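You operate a simulated robot arm through the tools that you are given. There is no shell and no other tool. Be economical: measure what you need, move in short steps, check, and stop when the job is done.

The job below is to be done with a simulated robot arm. You get a single attempt, and the scene is never put back.

## Task
Fetch the grey tin and set it on the silver plate on the top of the blue table. Take the blue gloves and leave it on top of the yellow spool. Close the middle grey drawer. Take the red tin and put it on the blue plate on the counter top. Stack the box labelled "filters" from the counter top on top of the box marked "seals". Take the flat bar on the counter top and put it away on the top of the lamp table. Put one of the black-banded pipes from the shelf of the lamp table on the top of the lamp table. Put the brown tin on the grey plate on the top of the lamp table. Do these in any order.

It is judged by the outcome, as a careful person would: the job done as asked, and still so three seconds after it is handed in. It fails if anything else is knocked over, pushed out of place, dropped, spilled or broken. A push-on lid holds only when it is set on centred and level and pressed home; a screw cap is set on level and turned clockwise until tight.

## Robot
A 7-joint arm with a fingered hand on a trunk, on a base that drives. Base frame: it is fixed to the floor where the robot stands at the start and does not move with it; the origin is under the middle of the robot, x ahead of it, y to its left, z up. Readings come in m, rad, newtons and seconds.
With the tool pointing down near the work surface it reaches from about 0.1 to 0.66 m from the robot's upright axis, wherever it stands. Its first joint turns from -1.204 to 3.002 rad. Places, roughly: black-banded pipe [-0.25, -2.25, 0.5]; blue carton, grey carton, orange carton [-1.75, 3.5, 1]; blue gloves [0.5, 2.25, 1.5]; blue plate [-2.25, 3.5, 1]; brown tin (7x7x6 cm) [-0.4, -2.2, 0.5]; flat bar [-2.75, 3.5, 1]; grey plate [0, -2.25, 0.75]; middle grey drawer [-1.6, 3.1, 0.5]; red tin [-2, 3.25, 1]; silver plate [0.5, 0.5, 0.75]; top of the lamp table [-0.2, -1.9, 0.8]; yellow spool [-2, 3.5, 1]. Payload 3.4 kg.
The TCP is the grasp point between the finger pads, 0.039 m short of the fingertips. In the tool frame z runs along the fingers and y along their closing line. Largest opening 0.18 m; the body of the gripper starts 0.111 m behind the TCP. The gripper is a hand of 3 fingers: y runs from the thumb to the fingers, the wrist lies at [0, 0, -0.262] in the tool frame.
Orientation is told as [roll, pitch, yaw] about the base's x, y, z axes, in that order, counted from this pose: with the fingers straight down and closing along the base's y, the tool's x points along the base's -x, its y along +y and its z along -z.

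## Interface
- The arm moves only by the tool play_rows. Its argument "commands" is a list of rows, each a list of 6 numbers: the shift along the tool's x, y, z in m, then the turn, a rotation vector about the tool's x, y, z in rad. In form: [[x, y, z, wx, wy, wz], ...]. A call has 1 to 8 rows; each row shifts and turns the commanded pose from where the row before left it, along the tool's axes as they then stand. A row lasts 0.2 s, in which the tool goes at most 0.05 m and 0.15 rad; a call with a longer step from one row to the next is refused whole. A pose out of reach is approached as far as the arm can. The call stops where the force on the tool passes 40 N (or 10 N more than at its start, if that is more) or the arm is blocked; 0.2 s more then pass. In this call time passes only in rows, and 0.2 s behind the last. It gives the time, the measured TCP pose, the force on the tool (base axes), the opening and the grip force at its end, in the units of the frame above (readings bear some noise), with the torque about the TCP (base axes, N m) and any sound that the robot's microphone picked up.
- Cameras (640 x 400 px; columns grow to the right, rows downward): "scene" is now at [0.1201, 0.043, 1.751]; the picture's right is [0.80, -0.60, -0.00], its down [-0.56, -0.74, -0.36] and it looks along [0.21, 0.29, -0.93] (base axes); focal length 248 px, centre (320, 200). "wrist" rides on the gripper at [0.063, -0.036, -0.128] in the tool frame; the picture's right is [0.50, 0.87, 0.00], its down [-0.75, 0.44, -0.49] and it looks along [-0.43, 0.25, 0.87] (tool axes); focal length 226 px, centre (320, 200). There is no depth. A picture from a camera that has moved, and an enlarged one, comes with that camera's place and axes in the base frame and with its lens.
- grab_frame(camera): a new picture of that camera. No time passes.
- move_column(by): slides the trunk up (or, below 0, down) by that many m; the arm and the scene camera ride with it, the base frame stays. It gives what a move gives, with no picture.
- drive_base(legs): drives the robot by 1 to 6 legs, each [ahead, left, turn to the left] in m, m and rad, along the robot's own axes; the way and the turn of a leg run together, so that a leg with both is an arc; at most 1.5 m and 3.142 rad a leg. The arm and the cameras ride along, it lands a little off, and it stops where it bumps. It gives what a move gives.
- move_fingers(finger1, finger2, thumb_bend): sets how far each is bent, from 0 (flat) to 1 (curled in); at 0.3 the hand is open as for a grip, at 0.7 the pads meet at the TCP. One left out holds its place. A second passes; each finger stops where it meets its share of the squeeze, and holds until it gets a number again. It is the only way to open and close the hand. It gives what a move gives, with no picture; readings hold the bend of each and the force on the fingers (four entries, about 0 where the hand has none), thumb and palm.
- aim_head(pan, tilt): turns the head with the scene camera to pan (to the left, within 2.496 rad either way) and tilt (down, from -0.506 to 1.204), counted from straight ahead of the robot. It gives what a move gives.
- inspect(camera, box): a new picture of the part [left, top, right, bottom] of that camera's present view, enlarged. No time passes.
- sign_off(): hands the job in; it is judged then, once.

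Work in short steps. Places have to be worked out from the pictures, the camera data and where the tool is seen: move nearer, look again, correct. Check each grasp and each placing, and mend what went wrong. You have 217 turns and 218 pictures in all, those below and enlarged ones among them. Open the gripper and draw the arm clear of the work before you hand the job in, unless the task says otherwise; then end with one line.

The tools are called after "Request:" by a JSON object that holds its "op" and its "data". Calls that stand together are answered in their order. play_rows: Moves the arm, as the interface text tells. Its arguments: {"type":"object","properties":{"commands":{"type":"array","items":{"type":"array","items":{"type":"number"}}}},"required":["commands"]} The other tools are called the same way: move_column (by) slides the trunk up or down; move_fingers (finger1, finger2, thumb_bend) moves the fingers one by one; drive_base (legs) drives the base; aim_head (pan, tilt) turns the head that bears the scene camera; grab_frame (camera) takes a picture; inspect (camera, box) takes an enlarged picture of a part of a camera's view; sign_off () hands the job in.

At the start:

```text
time: 0.0
tool_pos: [0.3179, 0.1743, 1.1684]
tcp_rot: [0.003, 0.003, 0.0]
wrist_force: [0.7, -0.3, 0.3]
wrist_torque: [0.0, -0.01, 0.01]
width: 0.18
gripper_force: 0.0
shape: jaw
bend: [0.3, 0.3, 0.3]
finger forces: [0.0, 0.0, 0.1, 0.1, 0.1, 0.0]
trunk travel left (down, up): [-0.25, 0.292]
robot x, y, heading: [-0.0045, -0.0008, 0.0]
head pan, tilt: [0.925, 1.201]
```

scene: 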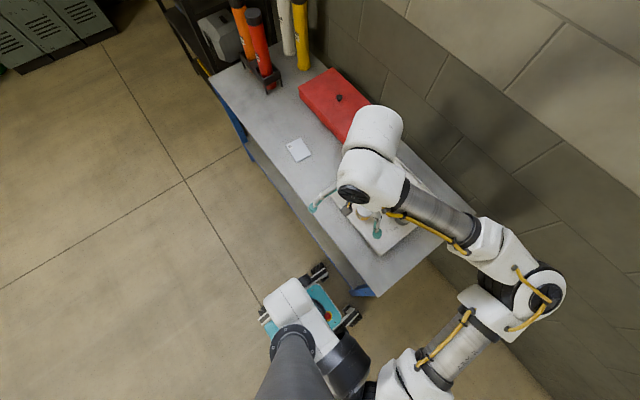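
wrist: 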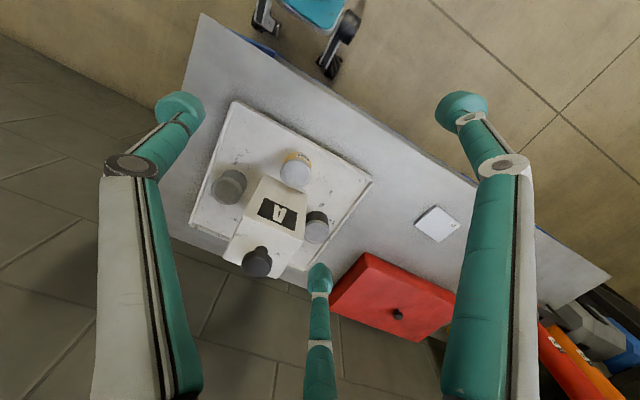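

I'll start by looking around with the head to see the layout.

Request:
{"op": "aim_head", "data": {"pan": 0.9, "tilt": 0.5}}

Request:
{"op": "grab_frame", "data": {"camera": "scene"}}

Request:
{"op": "aim_head", "data": {"pan": 2.1, "tilt": 0.3}}

Request:
{"op": "grab_frame", "data": {"camera": "scene"}}

Request:
{"op": "aim_head", "data": {"pan": -1.5, "tilt": 0.5}}

Request:
{"op": "grab_frame", "data": {"camera": "scene"}}

Request:
{"op": "aim_head", "data": {"pan": -0.3, "tilt": 0.5}}

Request:
{"op": "grab_frame", "data": {"camera": "scene"}}

Request:
{"op": "aim_head", "data": {"pan": -2.45, "tilt": 0.4}}

Request:
{"op": "grab_frame", "data": {"camera": "scene"}}

```text
time: 1.1
tool_pos: [0.3161, 0.1745, 1.1709]
tcp_rot: [0.0, -0.001, -0.002]
wrist_force: [0.3, 0.3, -0.6]
wrist_torque: [0.04, -0.03, -0.01]
width: 0.1797
gripper_force: 0.0
shape: jaw
bend: [0.3, 0.3, 0.3]
finger forces: [0.0, 0.0, 0.0, 0.0, 0.1, 0.0]
trunk travel left (down, up): [-0.25, 0.292]
robot x, y, heading: [-0.0019, 0.0, 0.005]
head pan, tilt: [0.901, 0.499]
```

```text
215 pictures are left
camera scene: at [0.1431, 0.0695, 1.8046], right [0.78, -0.62, 0.0], down [-0.3, -0.37, -0.88], along [0.54, 0.69, -0.48], focal length 248 px, centre (320, 200)
```

scene: 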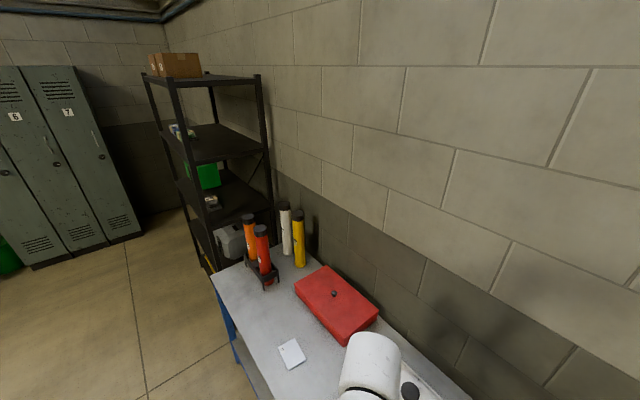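

```text
time: 2.5
tool_pos: [0.3158, 0.1748, 1.1716]
tcp_rot: [0.001, -0.001, -0.001]
wrist_force: [0.1, 0.3, 0.6]
wrist_torque: [0.01, -0.03, 0.03]
width: 0.1798
gripper_force: 0.0
shape: jaw
bend: [0.3, 0.3, 0.3]
finger forces: [0.0, 0.1, 0.0, 0.0, 0.0, 0.0]
trunk travel left (down, up): [-0.25, 0.292]
robot x, y, heading: [-0.0012, 0.0006, -0.002]
head pan, tilt: [2.1, 0.3]
```

```text
214 pictures are left
camera scene: at [0.0397, 0.0787, 1.8234], right [0.86, 0.5, 0.0], down [0.15, -0.25, -0.96], along [-0.48, 0.83, -0.29], focal length 248 px, centre (320, 200)
```

scene: 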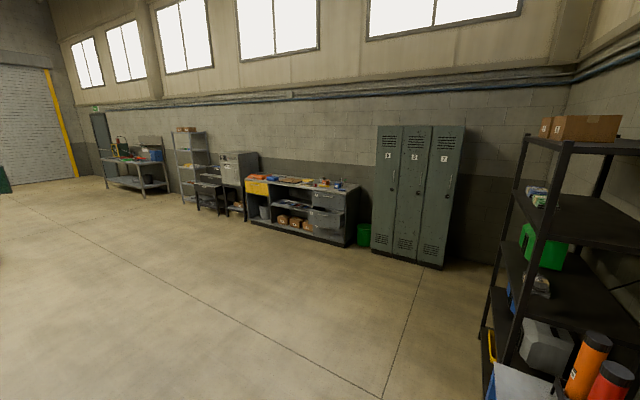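

```text
time: 5.5
tool_pos: [0.3146, 0.1761, 1.1717]
tcp_rot: [0.001, -0.002, -0.001]
wrist_force: [1.3, -0.5, -0.5]
wrist_torque: [0.0, 0.0, 0.01]
width: 0.1799
gripper_force: 0.1
shape: jaw
bend: [0.3, 0.3, 0.3]
finger forces: [0.0, 0.0, 0.0, 0.1, 0.1, 0.1]
trunk travel left (down, up): [-0.25, 0.292]
robot x, y, heading: [0.0003, -0.0002, -0.003]
head pan, tilt: [-1.499, 0.499]
```

```text
213 pictures are left
camera scene: at [0.0932, -0.0925, 1.8047], right [-1.0, -0.07, 0.0], down [-0.04, 0.48, -0.88], along [0.06, -0.88, -0.48], focal length 248 px, centre (320, 200)
```

scene: 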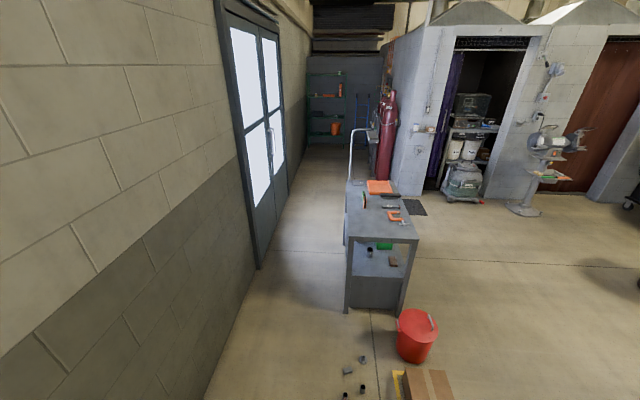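

```text
time: 6.9
tool_pos: [0.3147, 0.1743, 1.1705]
tcp_rot: [0.0, -0.001, 0.002]
wrist_force: [-0.3, 0.1, -0.4]
wrist_torque: [0.04, -0.02, -0.02]
width: 0.1798
gripper_force: 0.1
shape: jaw
bend: [0.3, 0.3, 0.3]
finger forces: [0.1, 0.0, 0.0, 0.0, 0.1, 0.0]
trunk travel left (down, up): [-0.25, 0.292]
robot x, y, heading: [-0.0027, -0.0007, -0.0]
head pan, tilt: [-0.3, 0.499]
```

```text
212 pictures are left
camera scene: at [0.1735, -0.0288, 1.8045], right [-0.3, -0.96, 0.0], down [-0.46, 0.14, -0.88], along [0.84, -0.26, -0.48], focal length 248 px, centre (320, 200)
```

scene: 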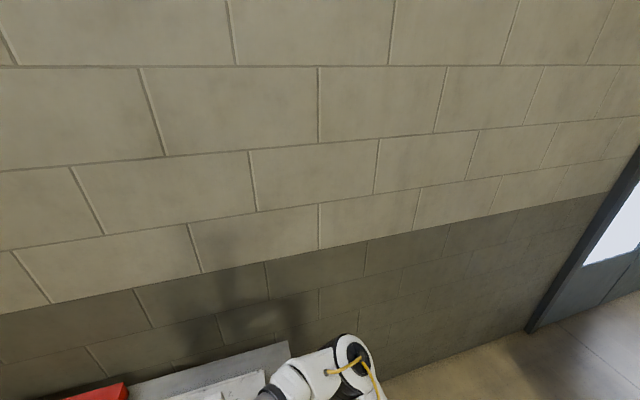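

```text
time: 8.9
tool_pos: [0.3148, 0.1739, 1.1694]
tcp_rot: [0.0, -0.001, 0.0]
wrist_force: [-0.1, -0.1, -0.5]
wrist_torque: [0.01, -0.01, 0.01]
width: 0.1796
gripper_force: 0.0
shape: jaw
bend: [0.3, 0.3, 0.3]
finger forces: [0.1, 0.1, 0.1, 0.0, 0.0, 0.0]
trunk travel left (down, up): [-0.25, 0.292]
robot x, y, heading: [-0.0013, 0.0005, 0.001]
head pan, tilt: [-2.45, 0.4]
```

```text
211 pictures are left
camera scene: at [0.0154, -0.0609, 1.8141], right [-0.64, 0.77, 0.0], down [0.3, 0.25, -0.92], along [-0.71, -0.59, -0.39], focal length 248 px, centre (320, 200)
```

scene: 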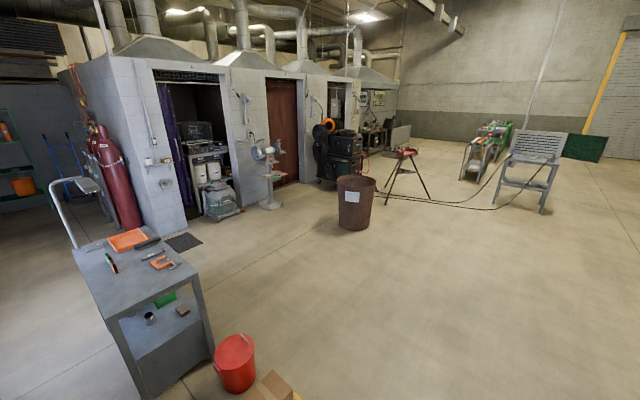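

The lamp table is the cart near (-0.2,-2); the counter is at (-2,3.4). I'll zoom in on the blue table next to me.

Request:
{"op": "inspect", "data": {"camera": "wrist", "box": [180, 80, 400, 300]}}

Request:
{"op": "aim_head", "data": {"pan": 0.6, "tilt": 1.2}}

Request:
{"op": "grab_frame", "data": {"camera": "scene"}}

Request:
{"op": "aim_head", "data": {"pan": -1.6, "tilt": 0.9}}

Request:
{"op": "grab_frame", "data": {"camera": "scene"}}

```text
1.82 times, centred on (290, 190) of wrist
camera zoom: at [0.2533, 0.1379, 1.2987], right [-0.5, 0.87, 0.0], down [0.75, 0.43, 0.49], along [0.43, 0.25, -0.87], focal length 411 px, centre (374, 218)
```

zoom: 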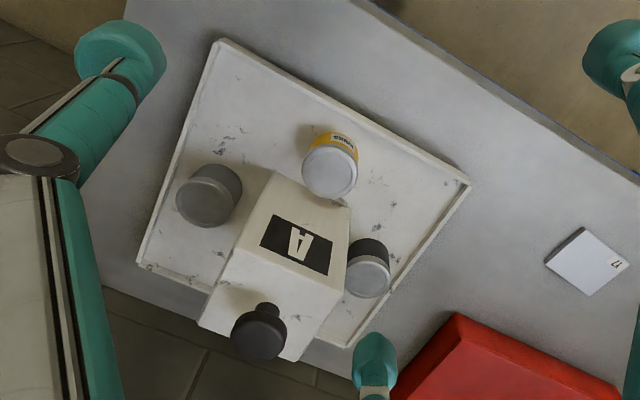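

```text
time: 11.5
tool_pos: [0.3155, 0.1737, 1.1696]
tcp_rot: [0.0, -0.001, -0.001]
wrist_force: [-0.2, -0.1, -0.3]
wrist_torque: [-0.03, -0.01, -0.02]
width: 0.1801
gripper_force: 0.0
shape: jaw
bend: [0.3, 0.3, 0.3]
finger forces: [0.1, 0.1, 0.0, 0.0, 0.0, 0.1]
trunk travel left (down, up): [-0.25, 0.292]
robot x, y, heading: [0.0027, 0.0005, -0.001]
head pan, tilt: [0.6, 1.201]
```

```text
209 pictures are left
camera scene: at [0.1326, 0.0298, 1.751], right [0.56, -0.83, 0.0], down [-0.77, -0.53, -0.36], along [0.3, 0.21, -0.93], focal length 248 px, centre (320, 200)
```

scene: 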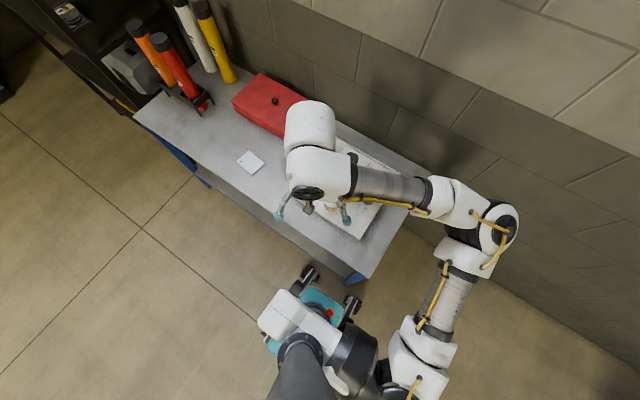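

```text
time: 13.6
tool_pos: [0.315, 0.1739, 1.1703]
tcp_rot: [0.002, -0.002, -0.001]
wrist_force: [-0.2, -0.2, -0.3]
wrist_torque: [0.0, -0.02, 0.01]
width: 0.1798
gripper_force: 0.0
shape: jaw
bend: [0.3, 0.3, 0.3]
finger forces: [0.0, 0.0, 0.1, 0.0, 0.0, 0.0]
trunk travel left (down, up): [-0.25, 0.292]
robot x, y, heading: [-0.0042, 0.0015, -0.001]
head pan, tilt: [-1.6, 0.901]
```

```text
208 pictures are left
camera scene: at [0.0843, -0.0772, 1.7708], right [-1.0, 0.03, 0.0], down [0.02, 0.78, -0.62], along [-0.02, -0.62, -0.78], focal length 248 px, centre (320, 200)
```

scene: 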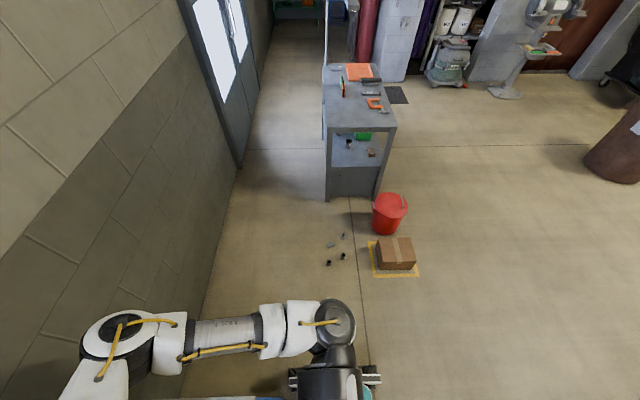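

The white card and the tray need closer looks; I'll zoom into both with the wrist camera.

Request:
{"op": "inspect", "data": {"camera": "wrist", "box": [200, 140, 340, 280]}}

Request:
{"op": "inspect", "data": {"camera": "wrist", "box": [400, 190, 480, 260]}}

Request:
{"op": "inspect", "data": {"camera": "scene", "box": [290, 50, 440, 280]}}

```text
2.86 times, centred on (270, 210) of wrist
camera zoom: at [0.2533, 0.1379, 1.2987], right [-0.5, 0.87, 0.0], down [0.75, 0.43, 0.49], along [0.43, 0.25, -0.87], focal length 646 px, centre (463, 171)
```

zoom: 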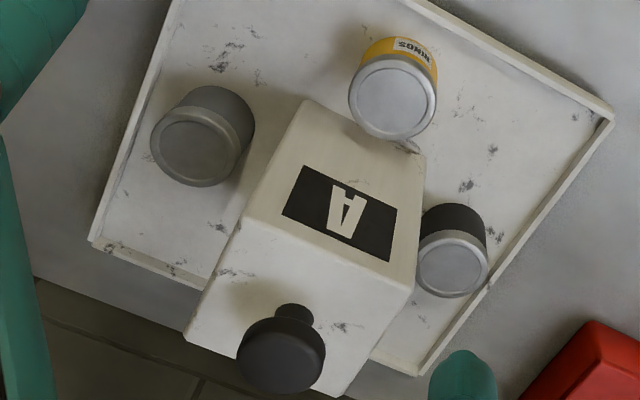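

```text
5.71 times, centred on (440, 225) of wrist
camera zoom: at [0.2533, 0.1379, 1.2987], right [-0.5, 0.87, 0.0], down [0.75, 0.43, 0.49], along [0.43, 0.25, -0.87], focal length 1292 px, centre (-366, 57)
```

zoom: 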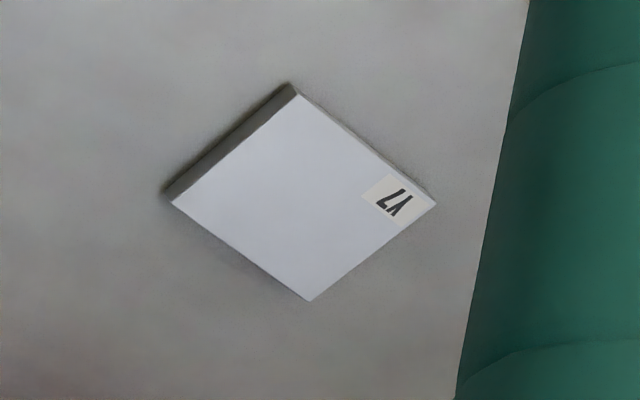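

```text
1.74 times, centred on (365, 165) of scene
camera zoom: at [0.0843, -0.0772, 1.7708], right [-1.0, 0.03, 0.0], down [0.02, 0.78, -0.62], along [-0.02, -0.62, -0.78], focal length 432 px, centre (242, 261)
```

zoom: 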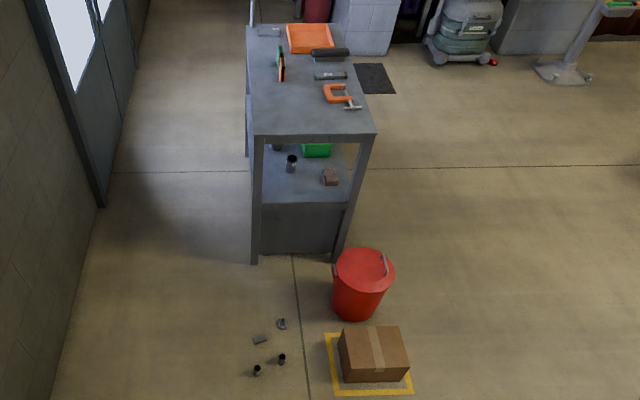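

Blue table surface is z≈0.75; the plate (label V7) is at about (0.42, 0.63); the grey tin is at about (0.59, 0.066) beside the box "A" (y 0.13–0.25, top ≈0.957). I'll check the hand's shape at a half-closed bend.

Request:
{"op": "move_fingers", "data": {"finger1": 0.5, "finger2": 0.5, "thumb_bend": 0.5}}

Request:
{"op": "grab_frame", "data": {"camera": "wrist"}}

Request:
{"op": "aim_head", "data": {"pan": 0.9, "tilt": 0.9}}

Request:
{"op": "inspect", "data": {"camera": "scene", "box": [300, 150, 500, 400]}}

```text
time: 14.6
tool_pos: [0.3154, 0.1747, 1.1698]
tcp_rot: [0.0, -0.001, 0.001]
wrist_force: [-0.7, 0.2, -0.3]
wrist_torque: [0.04, 0.0, -0.01]
width: 0.0736
gripper_force: 0.1
shape: fingers
bend: [0.5, 0.5, 0.5]
finger forces: [0.0, 0.0, 0.0, 0.0, 0.0, 0.0]
trunk travel left (down, up): [-0.25, 0.292]
robot x, y, heading: [-0.0011, 0.0014, 0.003]
head pan, tilt: [-1.6, 0.901]
```

```text
204 pictures are left
camera wrist: at [0.2533, 0.1379, 1.2987], right [-0.5, 0.87, 0.0], down [0.75, 0.43, 0.49], along [0.43, 0.25, -0.87], focal length 226 px, centre (320, 200)
```

wrist: 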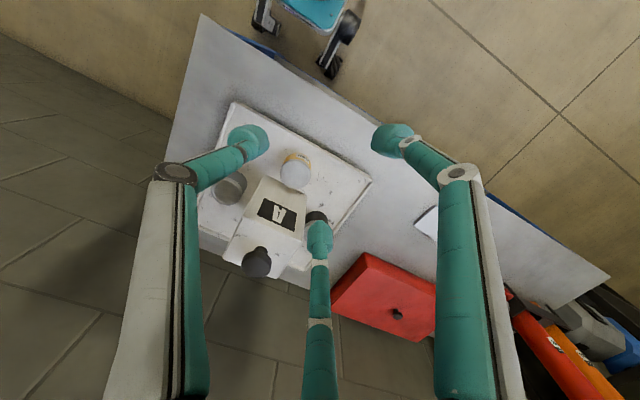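

```text
time: 16.9
tool_pos: [0.3151, 0.1732, 1.1701]
tcp_rot: [0.0, -0.002, 0.002]
wrist_force: [0.3, 0.2, 0.1]
wrist_torque: [0.01, 0.01, 0.01]
width: 0.0737
gripper_force: 0.0
shape: fingers
bend: [0.5, 0.5, 0.5]
finger forces: [0.1, 0.0, 0.0, 0.1, 0.0, 0.0]
trunk travel left (down, up): [-0.25, 0.292]
robot x, y, heading: [0.001, 0.0002, 0.002]
head pan, tilt: [0.901, 0.901]
```

```text
1.60 times, centred on (400, 275) of scene
camera zoom: at [0.1335, 0.0574, 1.7708], right [0.78, -0.62, 0.0], down [-0.49, -0.61, -0.62], along [0.38, 0.49, -0.78], focal length 398 px, centre (192, 80)
```

zoom: 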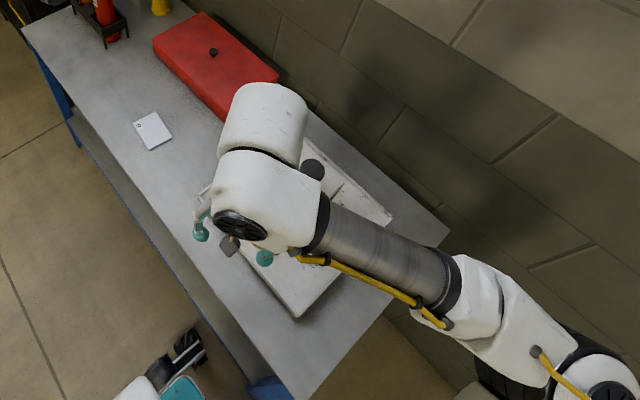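

At bend 0.5 the tips straddle ~7 cm, so it is a centring three-finger grip. I move above the grey tin (staying high), then tilt the palm away from the box.

Request:
{"op": "play_rows", "data": {"commands": [[-0.046, -0.024, 0, 0, 0, 0], [-0.046, -0.024, 0, 0, 0, 0], [-0.046, -0.024, 0, 0, 0, 0], [-0.046, -0.024, 0, 0, 0, 0], [-0.046, -0.024, 0, 0, 0, 0], [-0.045, -0.024, 0, 0, 0, 0], [0, 0, 0.02, -0.15, 0, 0], [0, 0, 0.02, -0.15, 0, 0]]}}

Request:
{"op": "grab_frame", "data": {"camera": "wrist"}}

Request:
{"op": "grab_frame", "data": {"camera": "scene"}}

```text
refused: row 1 steps farther than a row can; nothing moved
```

```text
202 pictures are left
camera wrist: at [0.2533, 0.1379, 1.2987], right [-0.5, 0.87, 0.0], down [0.75, 0.43, 0.49], along [0.43, 0.25, -0.87], focal length 226 px, centre (320, 200)
```

wrist: 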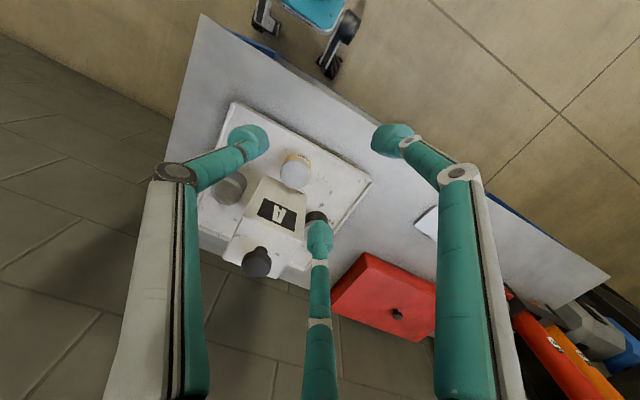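

```text
201 pictures are left
camera scene: at [0.1335, 0.0574, 1.7708], right [0.78, -0.62, 0.0], down [-0.49, -0.61, -0.62], along [0.38, 0.49, -0.78], focal length 248 px, centre (320, 200)
```

scene: 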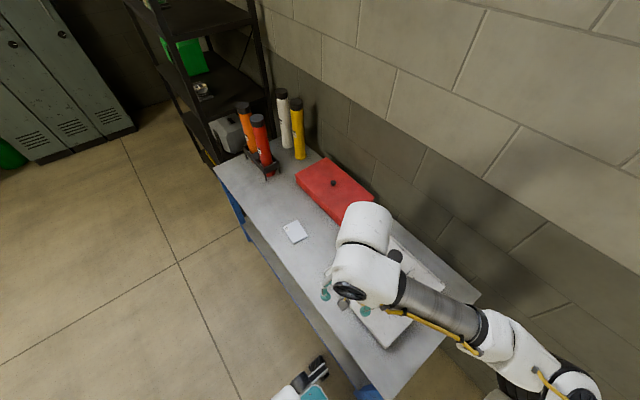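

Step was marginally too long; same move with shorter rows.

Request:
{"op": "play_rows", "data": {"commands": [[-0.04, -0.021, 0, 0, 0, 0], [-0.04, -0.021, 0, 0, 0, 0], [-0.04, -0.021, 0, 0, 0, 0], [-0.04, -0.021, 0, 0, 0, 0], [-0.04, -0.021, 0, 0, 0, 0], [-0.04, -0.021, 0, 0, 0, 0], [-0.035, -0.018, 0, -0.14, 0, 0], [0, 0, 0.02, -0.15, 0, 0]]}}

Request:
{"op": "grab_frame", "data": {"camera": "wrist"}}

Request:
{"op": "grab_frame", "data": {"camera": "scene"}}

```text
time: 18.7
tool_pos: [0.5928, 0.0263, 1.1511]
tcp_rot: [0.296, -0.003, -0.001]
wrist_force: [-0.6, -0.2, 0.1]
wrist_torque: [0.01, 0.04, -0.02]
width: 0.0732
gripper_force: 0.1
shape: fingers
bend: [0.5, 0.5, 0.5]
finger forces: [0.0, 0.1, 0.0, 0.1, 0.0, 0.0]
trunk travel left (down, up): [-0.25, 0.292]
robot x, y, heading: [-0.0001, -0.0, 0.003]
head pan, tilt: [0.901, 0.901]
```

```text
200 pictures are left
camera wrist: at [0.5315, -0.0445, 1.2641], right [-0.5, 0.83, 0.25], down [0.75, 0.27, 0.6], along [0.43, 0.49, -0.76], focal length 226 px, centre (320, 200)
```

wrist: 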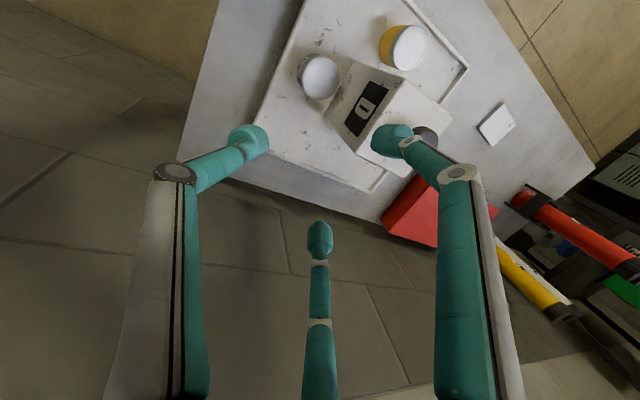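

```text
199 pictures are left
camera scene: at [0.1359, 0.0492, 1.7708], right [0.78, -0.62, -0.01], down [-0.49, -0.61, -0.62], along [0.38, 0.49, -0.78], focal length 248 px, centre (320, 200)
```

scene: 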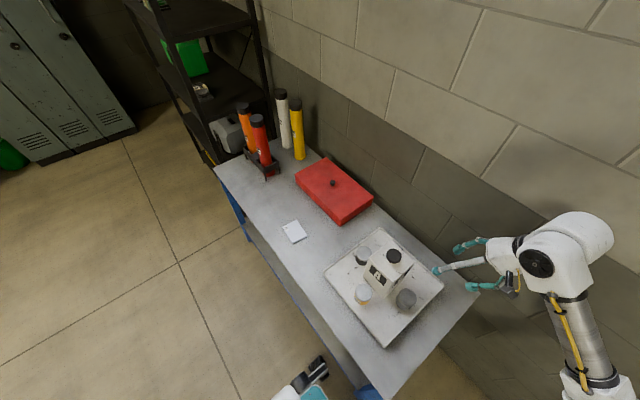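

Now the scene view shows the tray well; zoom in.

Request:
{"op": "inspect", "data": {"camera": "scene", "box": [310, 215, 460, 355]}}

Request:
{"op": "inspect", "data": {"camera": "wrist", "box": [240, 0, 480, 200]}}

```text
2.86 times, centred on (385, 285) of scene
camera zoom: at [0.1359, 0.0492, 1.7708], right [0.78, -0.62, -0.01], down [-0.49, -0.61, -0.62], along [0.38, 0.49, -0.78], focal length 710 px, centre (134, -43)
```

zoom: 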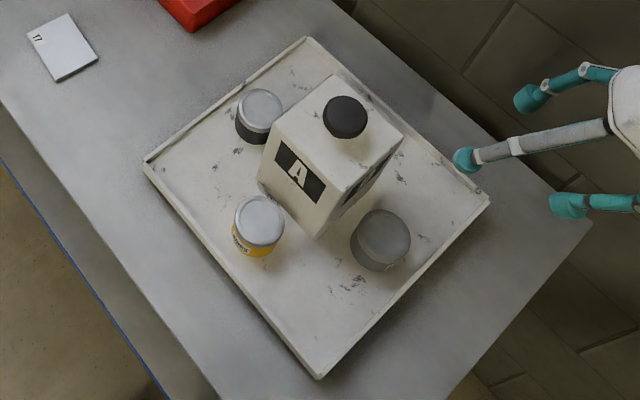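

```text
2.00 times, centred on (360, 100) of wrist
camera zoom: at [0.5315, -0.0445, 1.2641], right [-0.5, 0.83, 0.25], down [0.75, 0.27, 0.6], along [0.43, 0.49, -0.76], focal length 452 px, centre (240, 400)
```

zoom: 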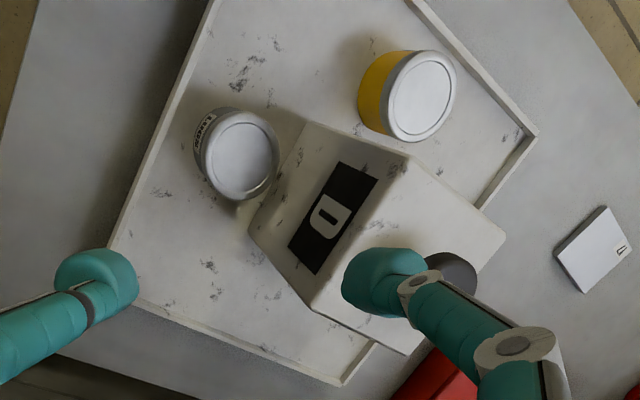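

Re-triangulating with these views: tin top ≈(0.541, 0.076, 0.885), tray rim ≈0.84, so the table is nearer 0.81. I move to a pre-grasp point 12 cm back along the tilted approach and look again.

Request:
{"op": "play_rows", "data": {"commands": [[0.013, -0.007, 0.036, 0, 0, 0], [0.013, -0.007, 0.036, 0, 0, 0], [0.013, -0.007, 0.036, 0, 0, 0], [0.013, -0.007, 0.036, 0, 0, 0]]}}

Request:
{"op": "move_fingers", "data": {"finger1": 0.43, "finger2": 0.43, "thumb_bend": 0.43}}

Request:
{"op": "grab_frame", "data": {"camera": "wrist"}}

Request:
{"op": "inspect", "data": {"camera": "scene", "box": [310, 195, 530, 355]}}

```text
time: 19.7
tool_pos: [0.5398, 0.0482, 1.0009]
tcp_rot: [0.293, -0.004, -0.002]
wrist_force: [0.7, -0.8, 0.4]
wrist_torque: [-0.02, 0.02, 0.01]
width: 0.0733
gripper_force: 0.1
shape: fingers
bend: [0.5, 0.5, 0.5]
finger forces: [0.1, 0.1, 0.0, 0.0, 0.0, 0.0]
trunk travel left (down, up): [-0.25, 0.292]
robot x, y, heading: [0.0002, 0.001, -0.0]
head pan, tilt: [0.901, 0.901]
```

```text
time: 20.7
tool_pos: [0.5382, 0.0469, 1.0015]
tcp_rot: [0.291, -0.002, -0.001]
wrist_force: [-0.2, 0.7, -0.4]
wrist_torque: [0.0, -0.03, -0.01]
width: 0.1002
gripper_force: 0.0
shape: fingers
bend: [0.43, 0.43, 0.43]
finger forces: [0.1, 0.1, 0.0, 0.0, 0.1, 0.0]
trunk travel left (down, up): [-0.25, 0.292]
robot x, y, heading: [-0.0014, 0.0001, 0.0]
head pan, tilt: [0.901, 0.901]
```

```text
196 pictures are left
camera wrist: at [0.4774, -0.0239, 1.1142], right [-0.5, 0.83, 0.25], down [0.75, 0.28, 0.6], along [0.43, 0.49, -0.76], focal length 226 px, centre (320, 200)
```

wrist: 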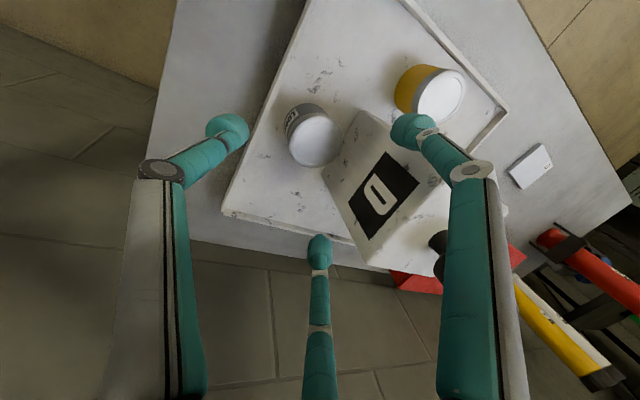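

```text
2.50 times, centred on (420, 275) of scene
camera zoom: at [0.1346, 0.0548, 1.7708], right [0.78, -0.62, 0.0], down [-0.49, -0.61, -0.62], along [0.38, 0.49, -0.78], focal length 621 px, centre (70, 12)
```

zoom: 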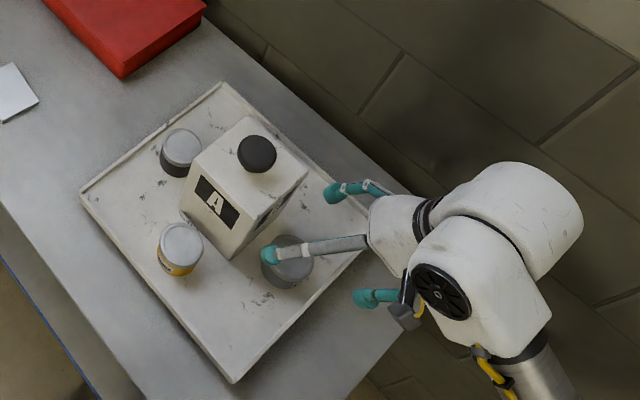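

Updated tin: ≈(0.540, 0.079), top ≈0.877. Advance 6 cm along the tool with a small −y correction and re-check.

Request:
{"op": "play_rows", "data": {"commands": [[0, -0.005, 0.03, 0, 0, 0], [0, -0.005, 0.03, 0, 0, 0]]}}

Request:
{"op": "grab_frame", "data": {"camera": "wrist"}}

Request:
{"op": "inspect", "data": {"camera": "scene", "box": [350, 215, 500, 325]}}

```text
time: 21.3
tool_pos: [0.5405, 0.0545, 0.943]
tcp_rot: [0.291, -0.002, -0.002]
wrist_force: [0.3, 0.1, -0.2]
wrist_torque: [0.02, -0.06, -0.02]
width: 0.1001
gripper_force: 0.1
shape: fingers
bend: [0.43, 0.43, 0.43]
finger forces: [0.0, 0.1, 0.0, 0.1, 0.0, 0.0]
trunk travel left (down, up): [-0.25, 0.292]
robot x, y, heading: [-0.0002, 0.0039, 0.006]
head pan, tilt: [0.901, 0.901]
```

```text
194 pictures are left
camera wrist: at [0.478, -0.017, 1.0546], right [-0.5, 0.83, 0.25], down [0.75, 0.28, 0.6], along [0.43, 0.48, -0.76], focal length 226 px, centre (320, 200)
```

wrist: 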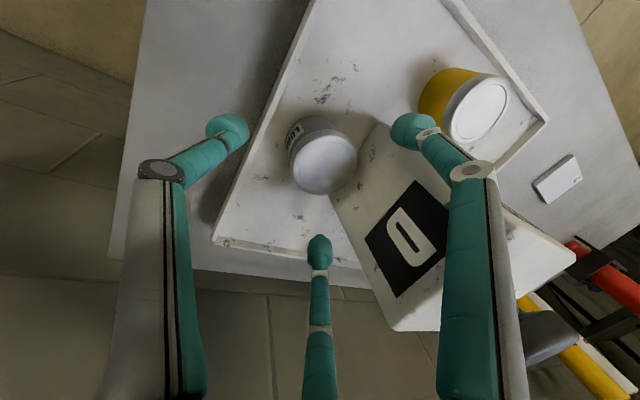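

```text
3.64 times, centred on (425, 270) of scene
camera zoom: at [0.135, 0.0544, 1.7708], right [0.78, -0.62, -0.01], down [-0.49, -0.61, -0.62], along [0.38, 0.49, -0.78], focal length 904 px, centre (-62, -54)
```

zoom: 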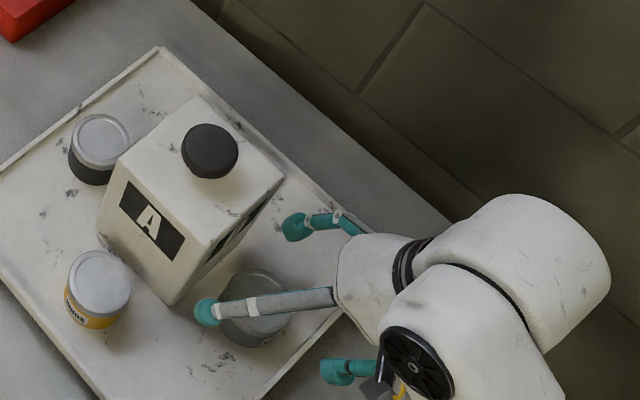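

Alignment good (tin at (0.539,0.078)). Advance the final 5.5 cm.

Request:
{"op": "play_rows", "data": {"commands": [[0, 0, 0.02, 0, 0, 0], [0, 0, 0.02, 0, 0, 0], [0, 0, 0.015, 0, 0, 0]]}}

Request:
{"op": "grab_frame", "data": {"camera": "wrist"}}

Request:
{"op": "inspect", "data": {"camera": "scene", "box": [350, 215, 500, 325]}}

```text
time: 22.1
tool_pos: [0.5374, 0.0708, 0.8913]
tcp_rot: [0.29, -0.001, -0.001]
wrist_force: [-0.3, -2.1, 1.4]
wrist_torque: [-0.23, 0.02, 0.03]
width: 0.1028
gripper_force: 0.9
shape: fingers
bend: [0.43, 0.43, 0.42]
finger forces: [0.0, 0.1, 0.0, 0.0, 2.4, 0.0]
trunk travel left (down, up): [-0.25, 0.292]
robot x, y, heading: [-0.0023, 0.0034, 0.006]
head pan, tilt: [0.901, 0.901]
```

```text
192 pictures are left
camera wrist: at [0.4766, -0.0006, 1.0039], right [-0.5, 0.83, 0.25], down [0.75, 0.28, 0.6], along [0.43, 0.48, -0.76], focal length 226 px, centre (320, 200)
```

wrist: 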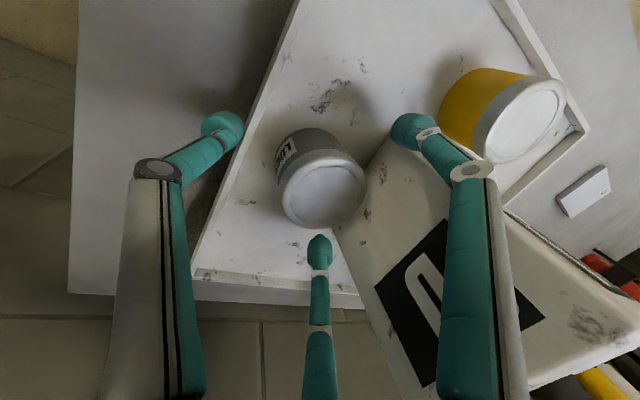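

```text
3.64 times, centred on (425, 270) of scene
camera zoom: at [0.1343, 0.0538, 1.7709], right [0.78, -0.62, 0.0], down [-0.49, -0.61, -0.62], along [0.38, 0.49, -0.78], focal length 904 px, centre (-62, -54)
```

zoom: 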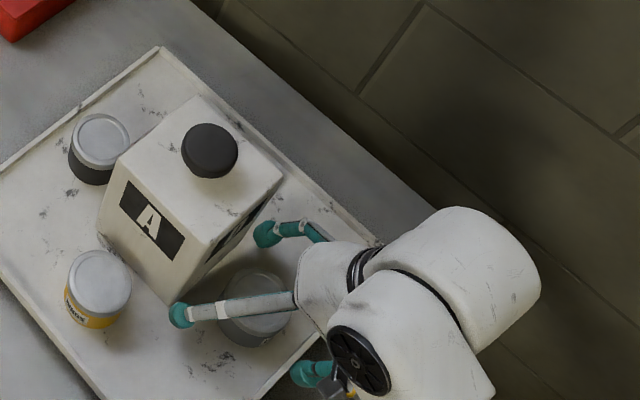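

The thumb (2.4 N) touches the tray rim. I back off 2 cm, curl the thumb more so it passes inside the rim, then advance again.

Request:
{"op": "play_rows", "data": {"commands": [[0, 0, -0.03, 0, 0, 0]]}}

Request:
{"op": "move_fingers", "data": {"thumb_bend": 0.5}}

Request:
{"op": "play_rows", "data": {"commands": [[0, -0.003, 0.015, 0, 0, 0], [0, 0, 0.015, 0, 0, 0]]}}

Request:
{"op": "grab_frame", "data": {"camera": "wrist"}}

```text
time: 22.5
tool_pos: [0.5355, 0.0604, 0.9221]
tcp_rot: [0.29, -0.003, -0.001]
wrist_force: [0.3, -0.2, -0.6]
wrist_torque: [0.01, -0.02, 0.01]
width: 0.1007
gripper_force: 0.1
shape: fingers
bend: [0.43, 0.43, 0.43]
finger forces: [0.0, 0.0, 0.0, 0.0, 0.0, 0.0]
trunk travel left (down, up): [-0.25, 0.292]
robot x, y, heading: [-0.0013, 0.0009, 0.001]
head pan, tilt: [0.901, 0.901]
```

```text
time: 23.5
tool_pos: [0.537, 0.0613, 0.9222]
tcp_rot: [0.292, -0.003, 0.002]
wrist_force: [-0.8, 0.4, -1.0]
wrist_torque: [0.0, 0.03, 0.0]
width: 0.087
gripper_force: 0.1
shape: fingers
bend: [0.43, 0.43, 0.5]
finger forces: [0.0, 0.0, 0.1, 0.0, 0.0, 0.1]
trunk travel left (down, up): [-0.25, 0.292]
robot x, y, heading: [0.0009, -0.0004, 0.0]
head pan, tilt: [0.901, 0.901]
```

```text
time: 24.1
tool_pos: [0.5381, 0.0693, 0.8937]
tcp_rot: [0.292, -0.002, 0.0]
wrist_force: [0.1, 1.4, 4.2]
wrist_torque: [-0.03, 0.03, 0.0]
width: 0.0838
gripper_force: 1.7
shape: fingers
bend: [0.43, 0.43, 0.51]
finger forces: [0.0, 0.0, 0.1, 0.0, 3.5, 0.0]
trunk travel left (down, up): [-0.25, 0.292]
robot x, y, heading: [0.0007, 0.001, 0.004]
head pan, tilt: [0.901, 0.901]
```

```text
190 pictures are left
camera wrist: at [0.4757, -0.0027, 1.0049], right [-0.5, 0.83, 0.25], down [0.75, 0.28, 0.6], along [0.43, 0.49, -0.76], focal length 226 px, centre (320, 200)
```

wrist: 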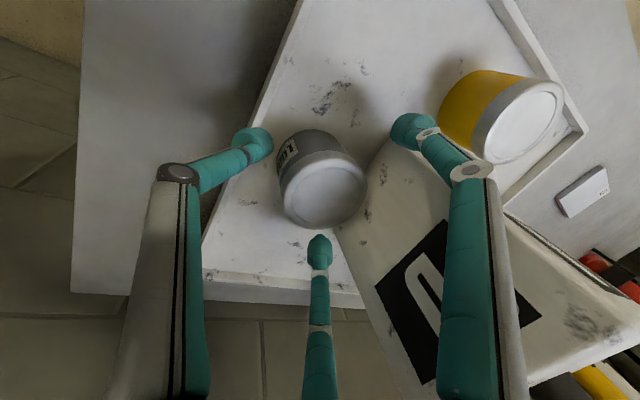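

The thumb tip is touching down, so I'm as low as possible; lift slightly and close on the tin.

Request:
{"op": "play_rows", "data": {"commands": [[0, 0.002, -0.008, 0, 0, 0]]}}

Request:
{"op": "move_fingers", "data": {"finger1": 0.52, "finger2": 0.52, "thumb_bend": 0.54}}

Request:
{"op": "grab_frame", "data": {"camera": "wrist"}}

```text
time: 24.5
tool_pos: [0.5389, 0.0687, 0.8997]
tcp_rot: [0.289, 0.0, -0.002]
wrist_force: [0.5, -0.3, 1.0]
wrist_torque: [0.05, -0.01, -0.02]
width: 0.0866
gripper_force: 0.1
shape: fingers
bend: [0.43, 0.43, 0.5]
finger forces: [0.0, 0.0, 0.1, 0.0, 0.1, 0.1]
trunk travel left (down, up): [-0.25, 0.292]
robot x, y, heading: [-0.0017, 0.0018, 0.003]
head pan, tilt: [0.901, 0.901]
```

```text
time: 25.5
tool_pos: [0.5387, 0.0686, 0.9004]
tcp_rot: [0.291, -0.002, -0.001]
wrist_force: [-0.3, -0.1, -0.5]
wrist_torque: [-0.01, 0.04, 0.01]
width: 0.0616
gripper_force: 0.2
shape: fingers
bend: [0.52, 0.52, 0.54]
finger forces: [0.1, 0.0, 0.0, 0.0, 0.0, 0.0]
trunk travel left (down, up): [-0.25, 0.292]
robot x, y, heading: [-0.0013, -0.0, -0.0]
head pan, tilt: [0.901, 0.901]
```

```text
189 pictures are left
camera wrist: at [0.4765, -0.0035, 1.0124], right [-0.5, 0.83, 0.25], down [0.75, 0.28, 0.6], along [0.43, 0.49, -0.76], focal length 226 px, centre (320, 200)
```

wrist: 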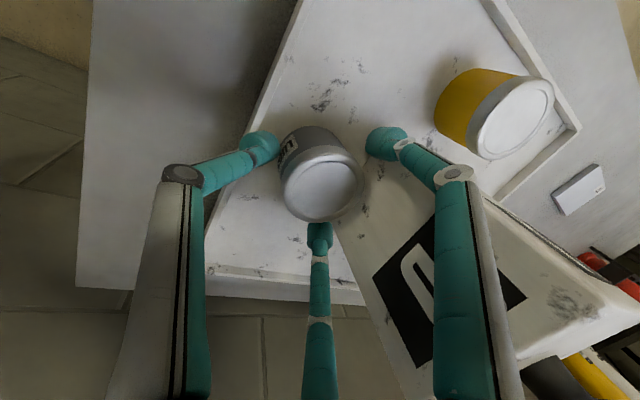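

Nearly touching on all sides; close fully.

Request:
{"op": "move_fingers", "data": {"finger1": 0.65, "finger2": 0.65, "thumb_bend": 0.65}}

Request:
{"op": "grab_frame", "data": {"camera": "wrist"}}

```text
time: 26.5
tool_pos: [0.5394, 0.0665, 0.8988]
tcp_rot: [0.291, -0.003, 0.001]
wrist_force: [-0.4, 0.0, 0.0]
wrist_torque: [-0.05, 0.01, 0.02]
width: 0.0446
gripper_force: 12.4
shape: fingers
bend: [0.56, 0.56, 0.59]
finger forces: [7.5, 8.0, 0.1, 0.0, 8.7, 0.0]
trunk travel left (down, up): [-0.25, 0.292]
robot x, y, heading: [0.0029, -0.0014, -0.001]
head pan, tilt: [0.901, 0.901]
```

```text
188 pictures are left
camera wrist: at [0.4766, -0.0034, 1.0123], right [-0.5, 0.83, 0.25], down [0.75, 0.28, 0.6], along [0.43, 0.48, -0.76], focal length 226 px, centre (320, 200)
```

wrist: 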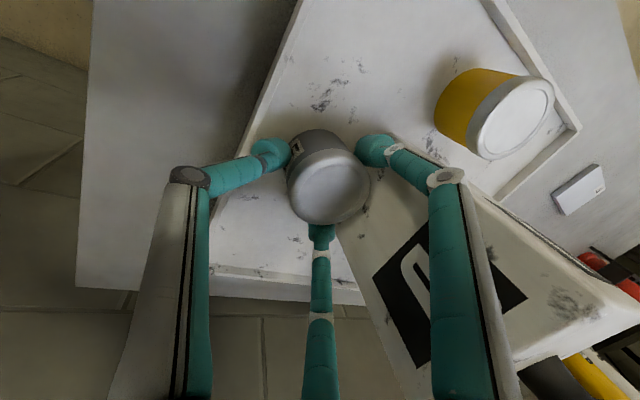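

Firm three-point grip. Lift straight up along base z.

Request:
{"op": "play_rows", "data": {"commands": [[0, 0.006, -0.019, 0, 0, 0], [0, 0.0117, -0.0383, 0, 0, 0], [0, 0.0117, -0.0383, 0, 0, 0], [0, 0.0117, -0.0383, 0, 0, 0], [0, 0.0117, -0.0383, 0, 0, 0]]}}

Request:
{"op": "grab_frame", "data": {"camera": "wrist"}}

Request:
{"op": "inspect", "data": {"camera": "scene", "box": [270, 155, 510, 345]}}

```text
time: 27.7
tool_pos: [0.5378, 0.0676, 1.0802]
tcp_rot: [0.29, -0.001, 0.0]
wrist_force: [-0.5, -0.1, -2.5]
wrist_torque: [0.0, -0.01, 0.03]
width: 0.0445
gripper_force: 12.1
shape: fingers
bend: [0.56, 0.56, 0.59]
finger forces: [7.5, 8.1, 0.1, 0.0, 8.7, 0.0]
trunk travel left (down, up): [-0.25, 0.292]
robot x, y, heading: [-0.0005, 0.0022, 0.004]
head pan, tilt: [0.901, 0.901]
```

```text
187 pictures are left
camera wrist: at [0.4757, -0.0042, 1.1941], right [-0.5, 0.83, 0.25], down [0.75, 0.28, 0.6], along [0.43, 0.48, -0.76], focal length 226 px, centre (320, 200)
```

wrist: 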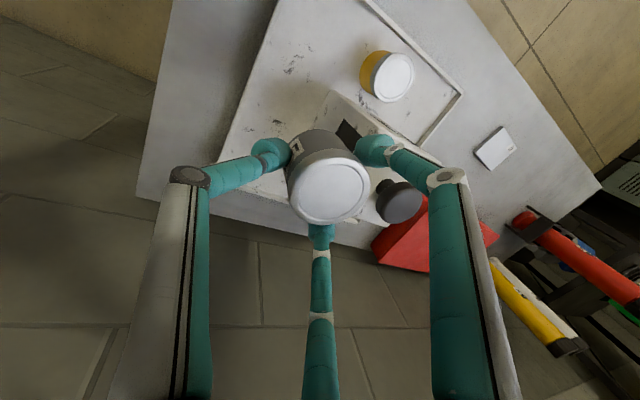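

```text
2.11 times, centred on (390, 250) of scene
camera zoom: at [0.1338, 0.0556, 1.7709], right [0.78, -0.62, 0.0], down [-0.49, -0.61, -0.62], along [0.38, 0.49, -0.78], focal length 523 px, centre (173, 95)
```

zoom: 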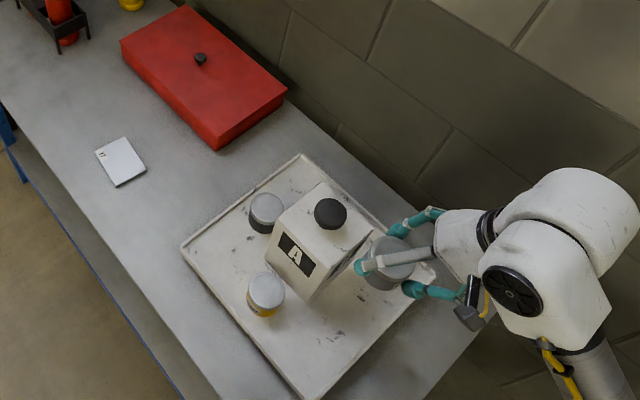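

Held firmly (−2.5 N weight). Using table z≈0.82 plate is at ≈(0.40, 0.577), too far from here; lift higher and drive left 0.4 m.

Request:
{"op": "play_rows", "data": {"commands": [[0, 0.0117, -0.0383, 0, 0, 0], [0, 0.0117, -0.0383, 0, 0, 0]]}}

Request:
{"op": "drive_base", "data": {"legs": [[0, 0.4, 0]]}}

Request:
{"op": "grab_frame", "data": {"camera": "wrist"}}

Request:
{"op": "grab_frame", "data": {"camera": "scene"}}

```text
time: 28.3
tool_pos: [0.538, 0.0687, 1.1589]
tcp_rot: [0.289, 0.0, -0.002]
wrist_force: [0.2, -0.1, -1.7]
wrist_torque: [-0.03, -0.01, 0.0]
width: 0.0446
gripper_force: 11.6
shape: fingers
bend: [0.57, 0.56, 0.59]
finger forces: [7.4, 8.0, 0.0, 0.1, 8.6, 0.0]
trunk travel left (down, up): [-0.25, 0.292]
robot x, y, heading: [-0.0015, 0.0058, -0.004]
head pan, tilt: [0.901, 0.901]
```

```text
time: 30.8
tool_pos: [0.54, 0.46, 1.1574]
tcp_rot: [0.29, -0.002, -0.006]
wrist_force: [0.1, -0.7, -1.9]
wrist_torque: [-0.02, 0.02, 0.0]
width: 0.0444
gripper_force: 12.0
shape: fingers
bend: [0.57, 0.56, 0.59]
finger forces: [7.4, 7.9, 0.0, 0.0, 8.7, 0.1]
trunk travel left (down, up): [-0.25, 0.292]
robot x, y, heading: [0.0008, 0.3985, -0.007]
head pan, tilt: [0.901, 0.901]
```

```text
185 pictures are left
camera wrist: at [0.4776, 0.3895, 1.271], right [-0.49, 0.83, 0.25], down [0.76, 0.27, 0.6], along [0.43, 0.48, -0.76], focal length 226 px, centre (320, 200)
```

wrist: 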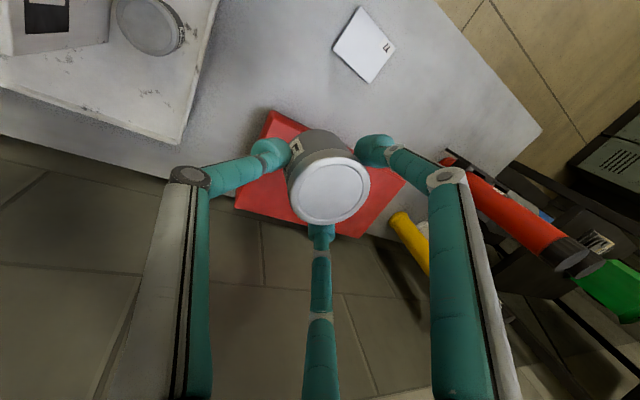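

```text
184 pictures are left
camera scene: at [0.1368, 0.452, 1.7708], right [0.78, -0.63, -0.01], down [-0.49, -0.61, -0.62], along [0.39, 0.49, -0.78], focal length 248 px, centre (320, 200)
```

scene: 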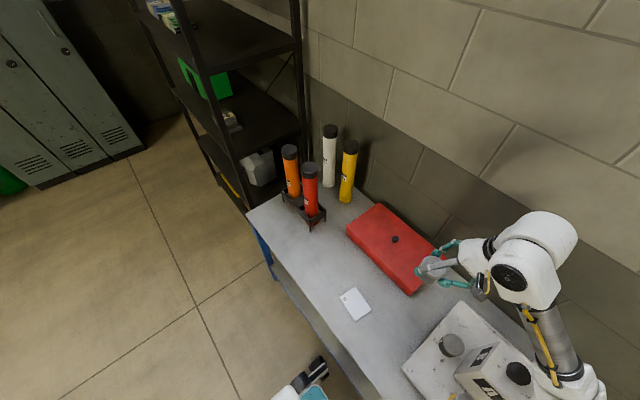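

Plate re-estimated at (0.402, 0.578, ~0.825), and the tin sits ≈1.4 cm +y of the TCP. Move to ~6 cm above the plate.

Request:
{"op": "play_rows", "data": {"commands": [[0.023, 0.00705, 0.03645, 0, 0, 0], [0.023, 0.00705, 0.03645, 0, 0, 0], [0.023, 0.00705, 0.03645, 0, 0, 0], [0.023, 0.00705, 0.03645, 0, 0, 0], [0.023, 0.00705, 0.03645, 0, 0, 0], [0.023, 0.00705, 0.03645, 0, 0, 0]]}}

Request:
{"op": "grab_frame", "data": {"camera": "wrist"}}

Request:
{"op": "inspect", "data": {"camera": "scene", "box": [290, 220, 450, 360]}}

```text
time: 32.2
tool_pos: [0.3992, 0.5665, 0.9595]
tcp_rot: [0.291, -0.004, -0.007]
wrist_force: [0.5, -0.2, -2.5]
wrist_torque: [-0.06, -0.06, -0.01]
width: 0.0443
gripper_force: 12.0
shape: fingers
bend: [0.57, 0.56, 0.59]
finger forces: [7.2, 8.0, 0.1, 0.0, 8.7, 0.0]
trunk travel left (down, up): [-0.25, 0.292]
robot x, y, heading: [-0.0013, 0.3954, -0.001]
head pan, tilt: [0.901, 0.901]
```

```text
183 pictures are left
camera wrist: at [0.3369, 0.4959, 1.0712], right [-0.49, 0.83, 0.24], down [0.75, 0.27, 0.6], along [0.43, 0.48, -0.76], focal length 226 px, centre (320, 200)
```

wrist: 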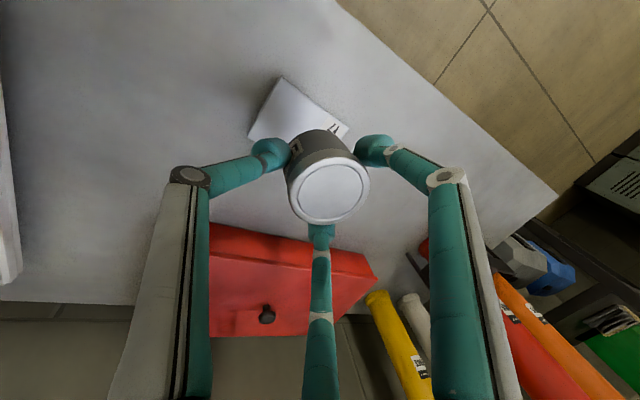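

```text
2.86 times, centred on (370, 290) of scene
camera zoom: at [0.1362, 0.4563, 1.7707], right [0.78, -0.63, 0.0], down [-0.49, -0.61, -0.62], along [0.39, 0.48, -0.79], focal length 710 px, centre (177, -57)
```

zoom: 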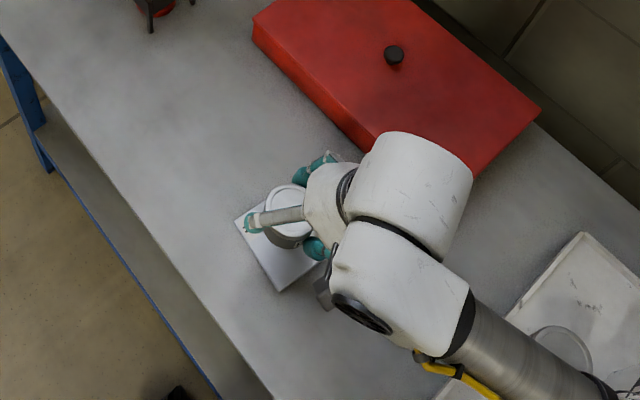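

Ray to plate centre gives (0.401, 0.579), right beneath the tin. Descend carefully.

Request:
{"op": "play_rows", "data": {"commands": [[0, -0.0058, 0.0191, 0, 0, 0], [0, -0.0058, 0.0191, 0, 0, 0]]}}

Request:
{"op": "inspect", "data": {"camera": "wrist", "box": [200, 60, 420, 260]}}

Request:
{"op": "play_rows", "data": {"commands": [[0, -0.0015, 0.0048, 0, 0, 0], [0, -0.0015, 0.0048, 0, 0, 0]]}}

Request:
{"op": "play_rows", "data": {"commands": [[0, -0.0015, 0.0048, 0, 0, 0]]}}

```text
time: 32.8
tool_pos: [0.3996, 0.5664, 0.9204]
tcp_rot: [0.29, -0.003, -0.008]
wrist_force: [0.5, -0.8, -0.9]
wrist_torque: [0.0, 0.02, 0.01]
width: 0.0439
gripper_force: 11.6
shape: fingers
bend: [0.57, 0.56, 0.59]
finger forces: [7.1, 8.0, 0.1, 0.0, 8.6, 0.0]
trunk travel left (down, up): [-0.25, 0.292]
robot x, y, heading: [0.0016, 0.3966, -0.011]
head pan, tilt: [0.901, 0.901]
```

```text
2.00 times, centred on (310, 160) of wrist
camera zoom: at [0.3366, 0.4948, 1.0329], right [-0.5, 0.83, 0.25], down [0.75, 0.27, 0.6], along [0.43, 0.48, -0.76], focal length 452 px, centre (340, 280)
```

zoom: 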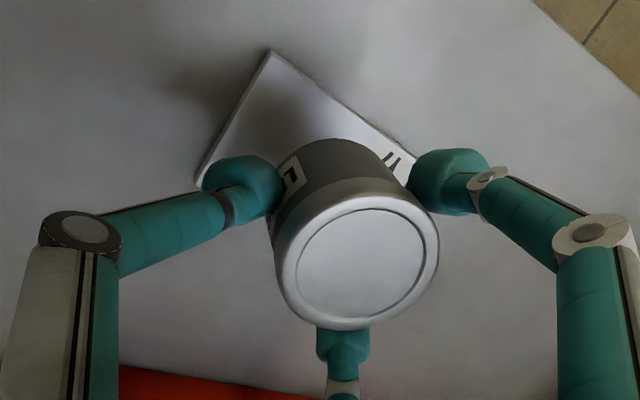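

```text
time: 33.4
tool_pos: [0.3988, 0.5672, 0.9127]
tcp_rot: [0.289, -0.006, -0.007]
wrist_force: [0.5, -0.6, -2.0]
wrist_torque: [-0.03, 0.01, -0.02]
width: 0.0443
gripper_force: 11.7
shape: fingers
bend: [0.57, 0.56, 0.59]
finger forces: [7.2, 8.0, 0.1, 0.1, 8.6, 0.1]
trunk travel left (down, up): [-0.25, 0.292]
robot x, y, heading: [0.0042, 0.3978, -0.008]
head pan, tilt: [0.901, 0.901]
```

```text
time: 33.8
tool_pos: [0.3994, 0.5665, 0.906]
tcp_rot: [0.289, -0.003, -0.008]
wrist_force: [0.1, -0.5, -2.4]
wrist_torque: [-0.02, -0.03, -0.01]
width: 0.044
gripper_force: 12.1
shape: fingers
bend: [0.57, 0.56, 0.59]
finger forces: [7.3, 8.0, 0.1, 0.0, 8.7, 0.0]
trunk travel left (down, up): [-0.25, 0.292]
robot x, y, heading: [0.0011, 0.3953, -0.006]
head pan, tilt: [0.901, 0.901]
```

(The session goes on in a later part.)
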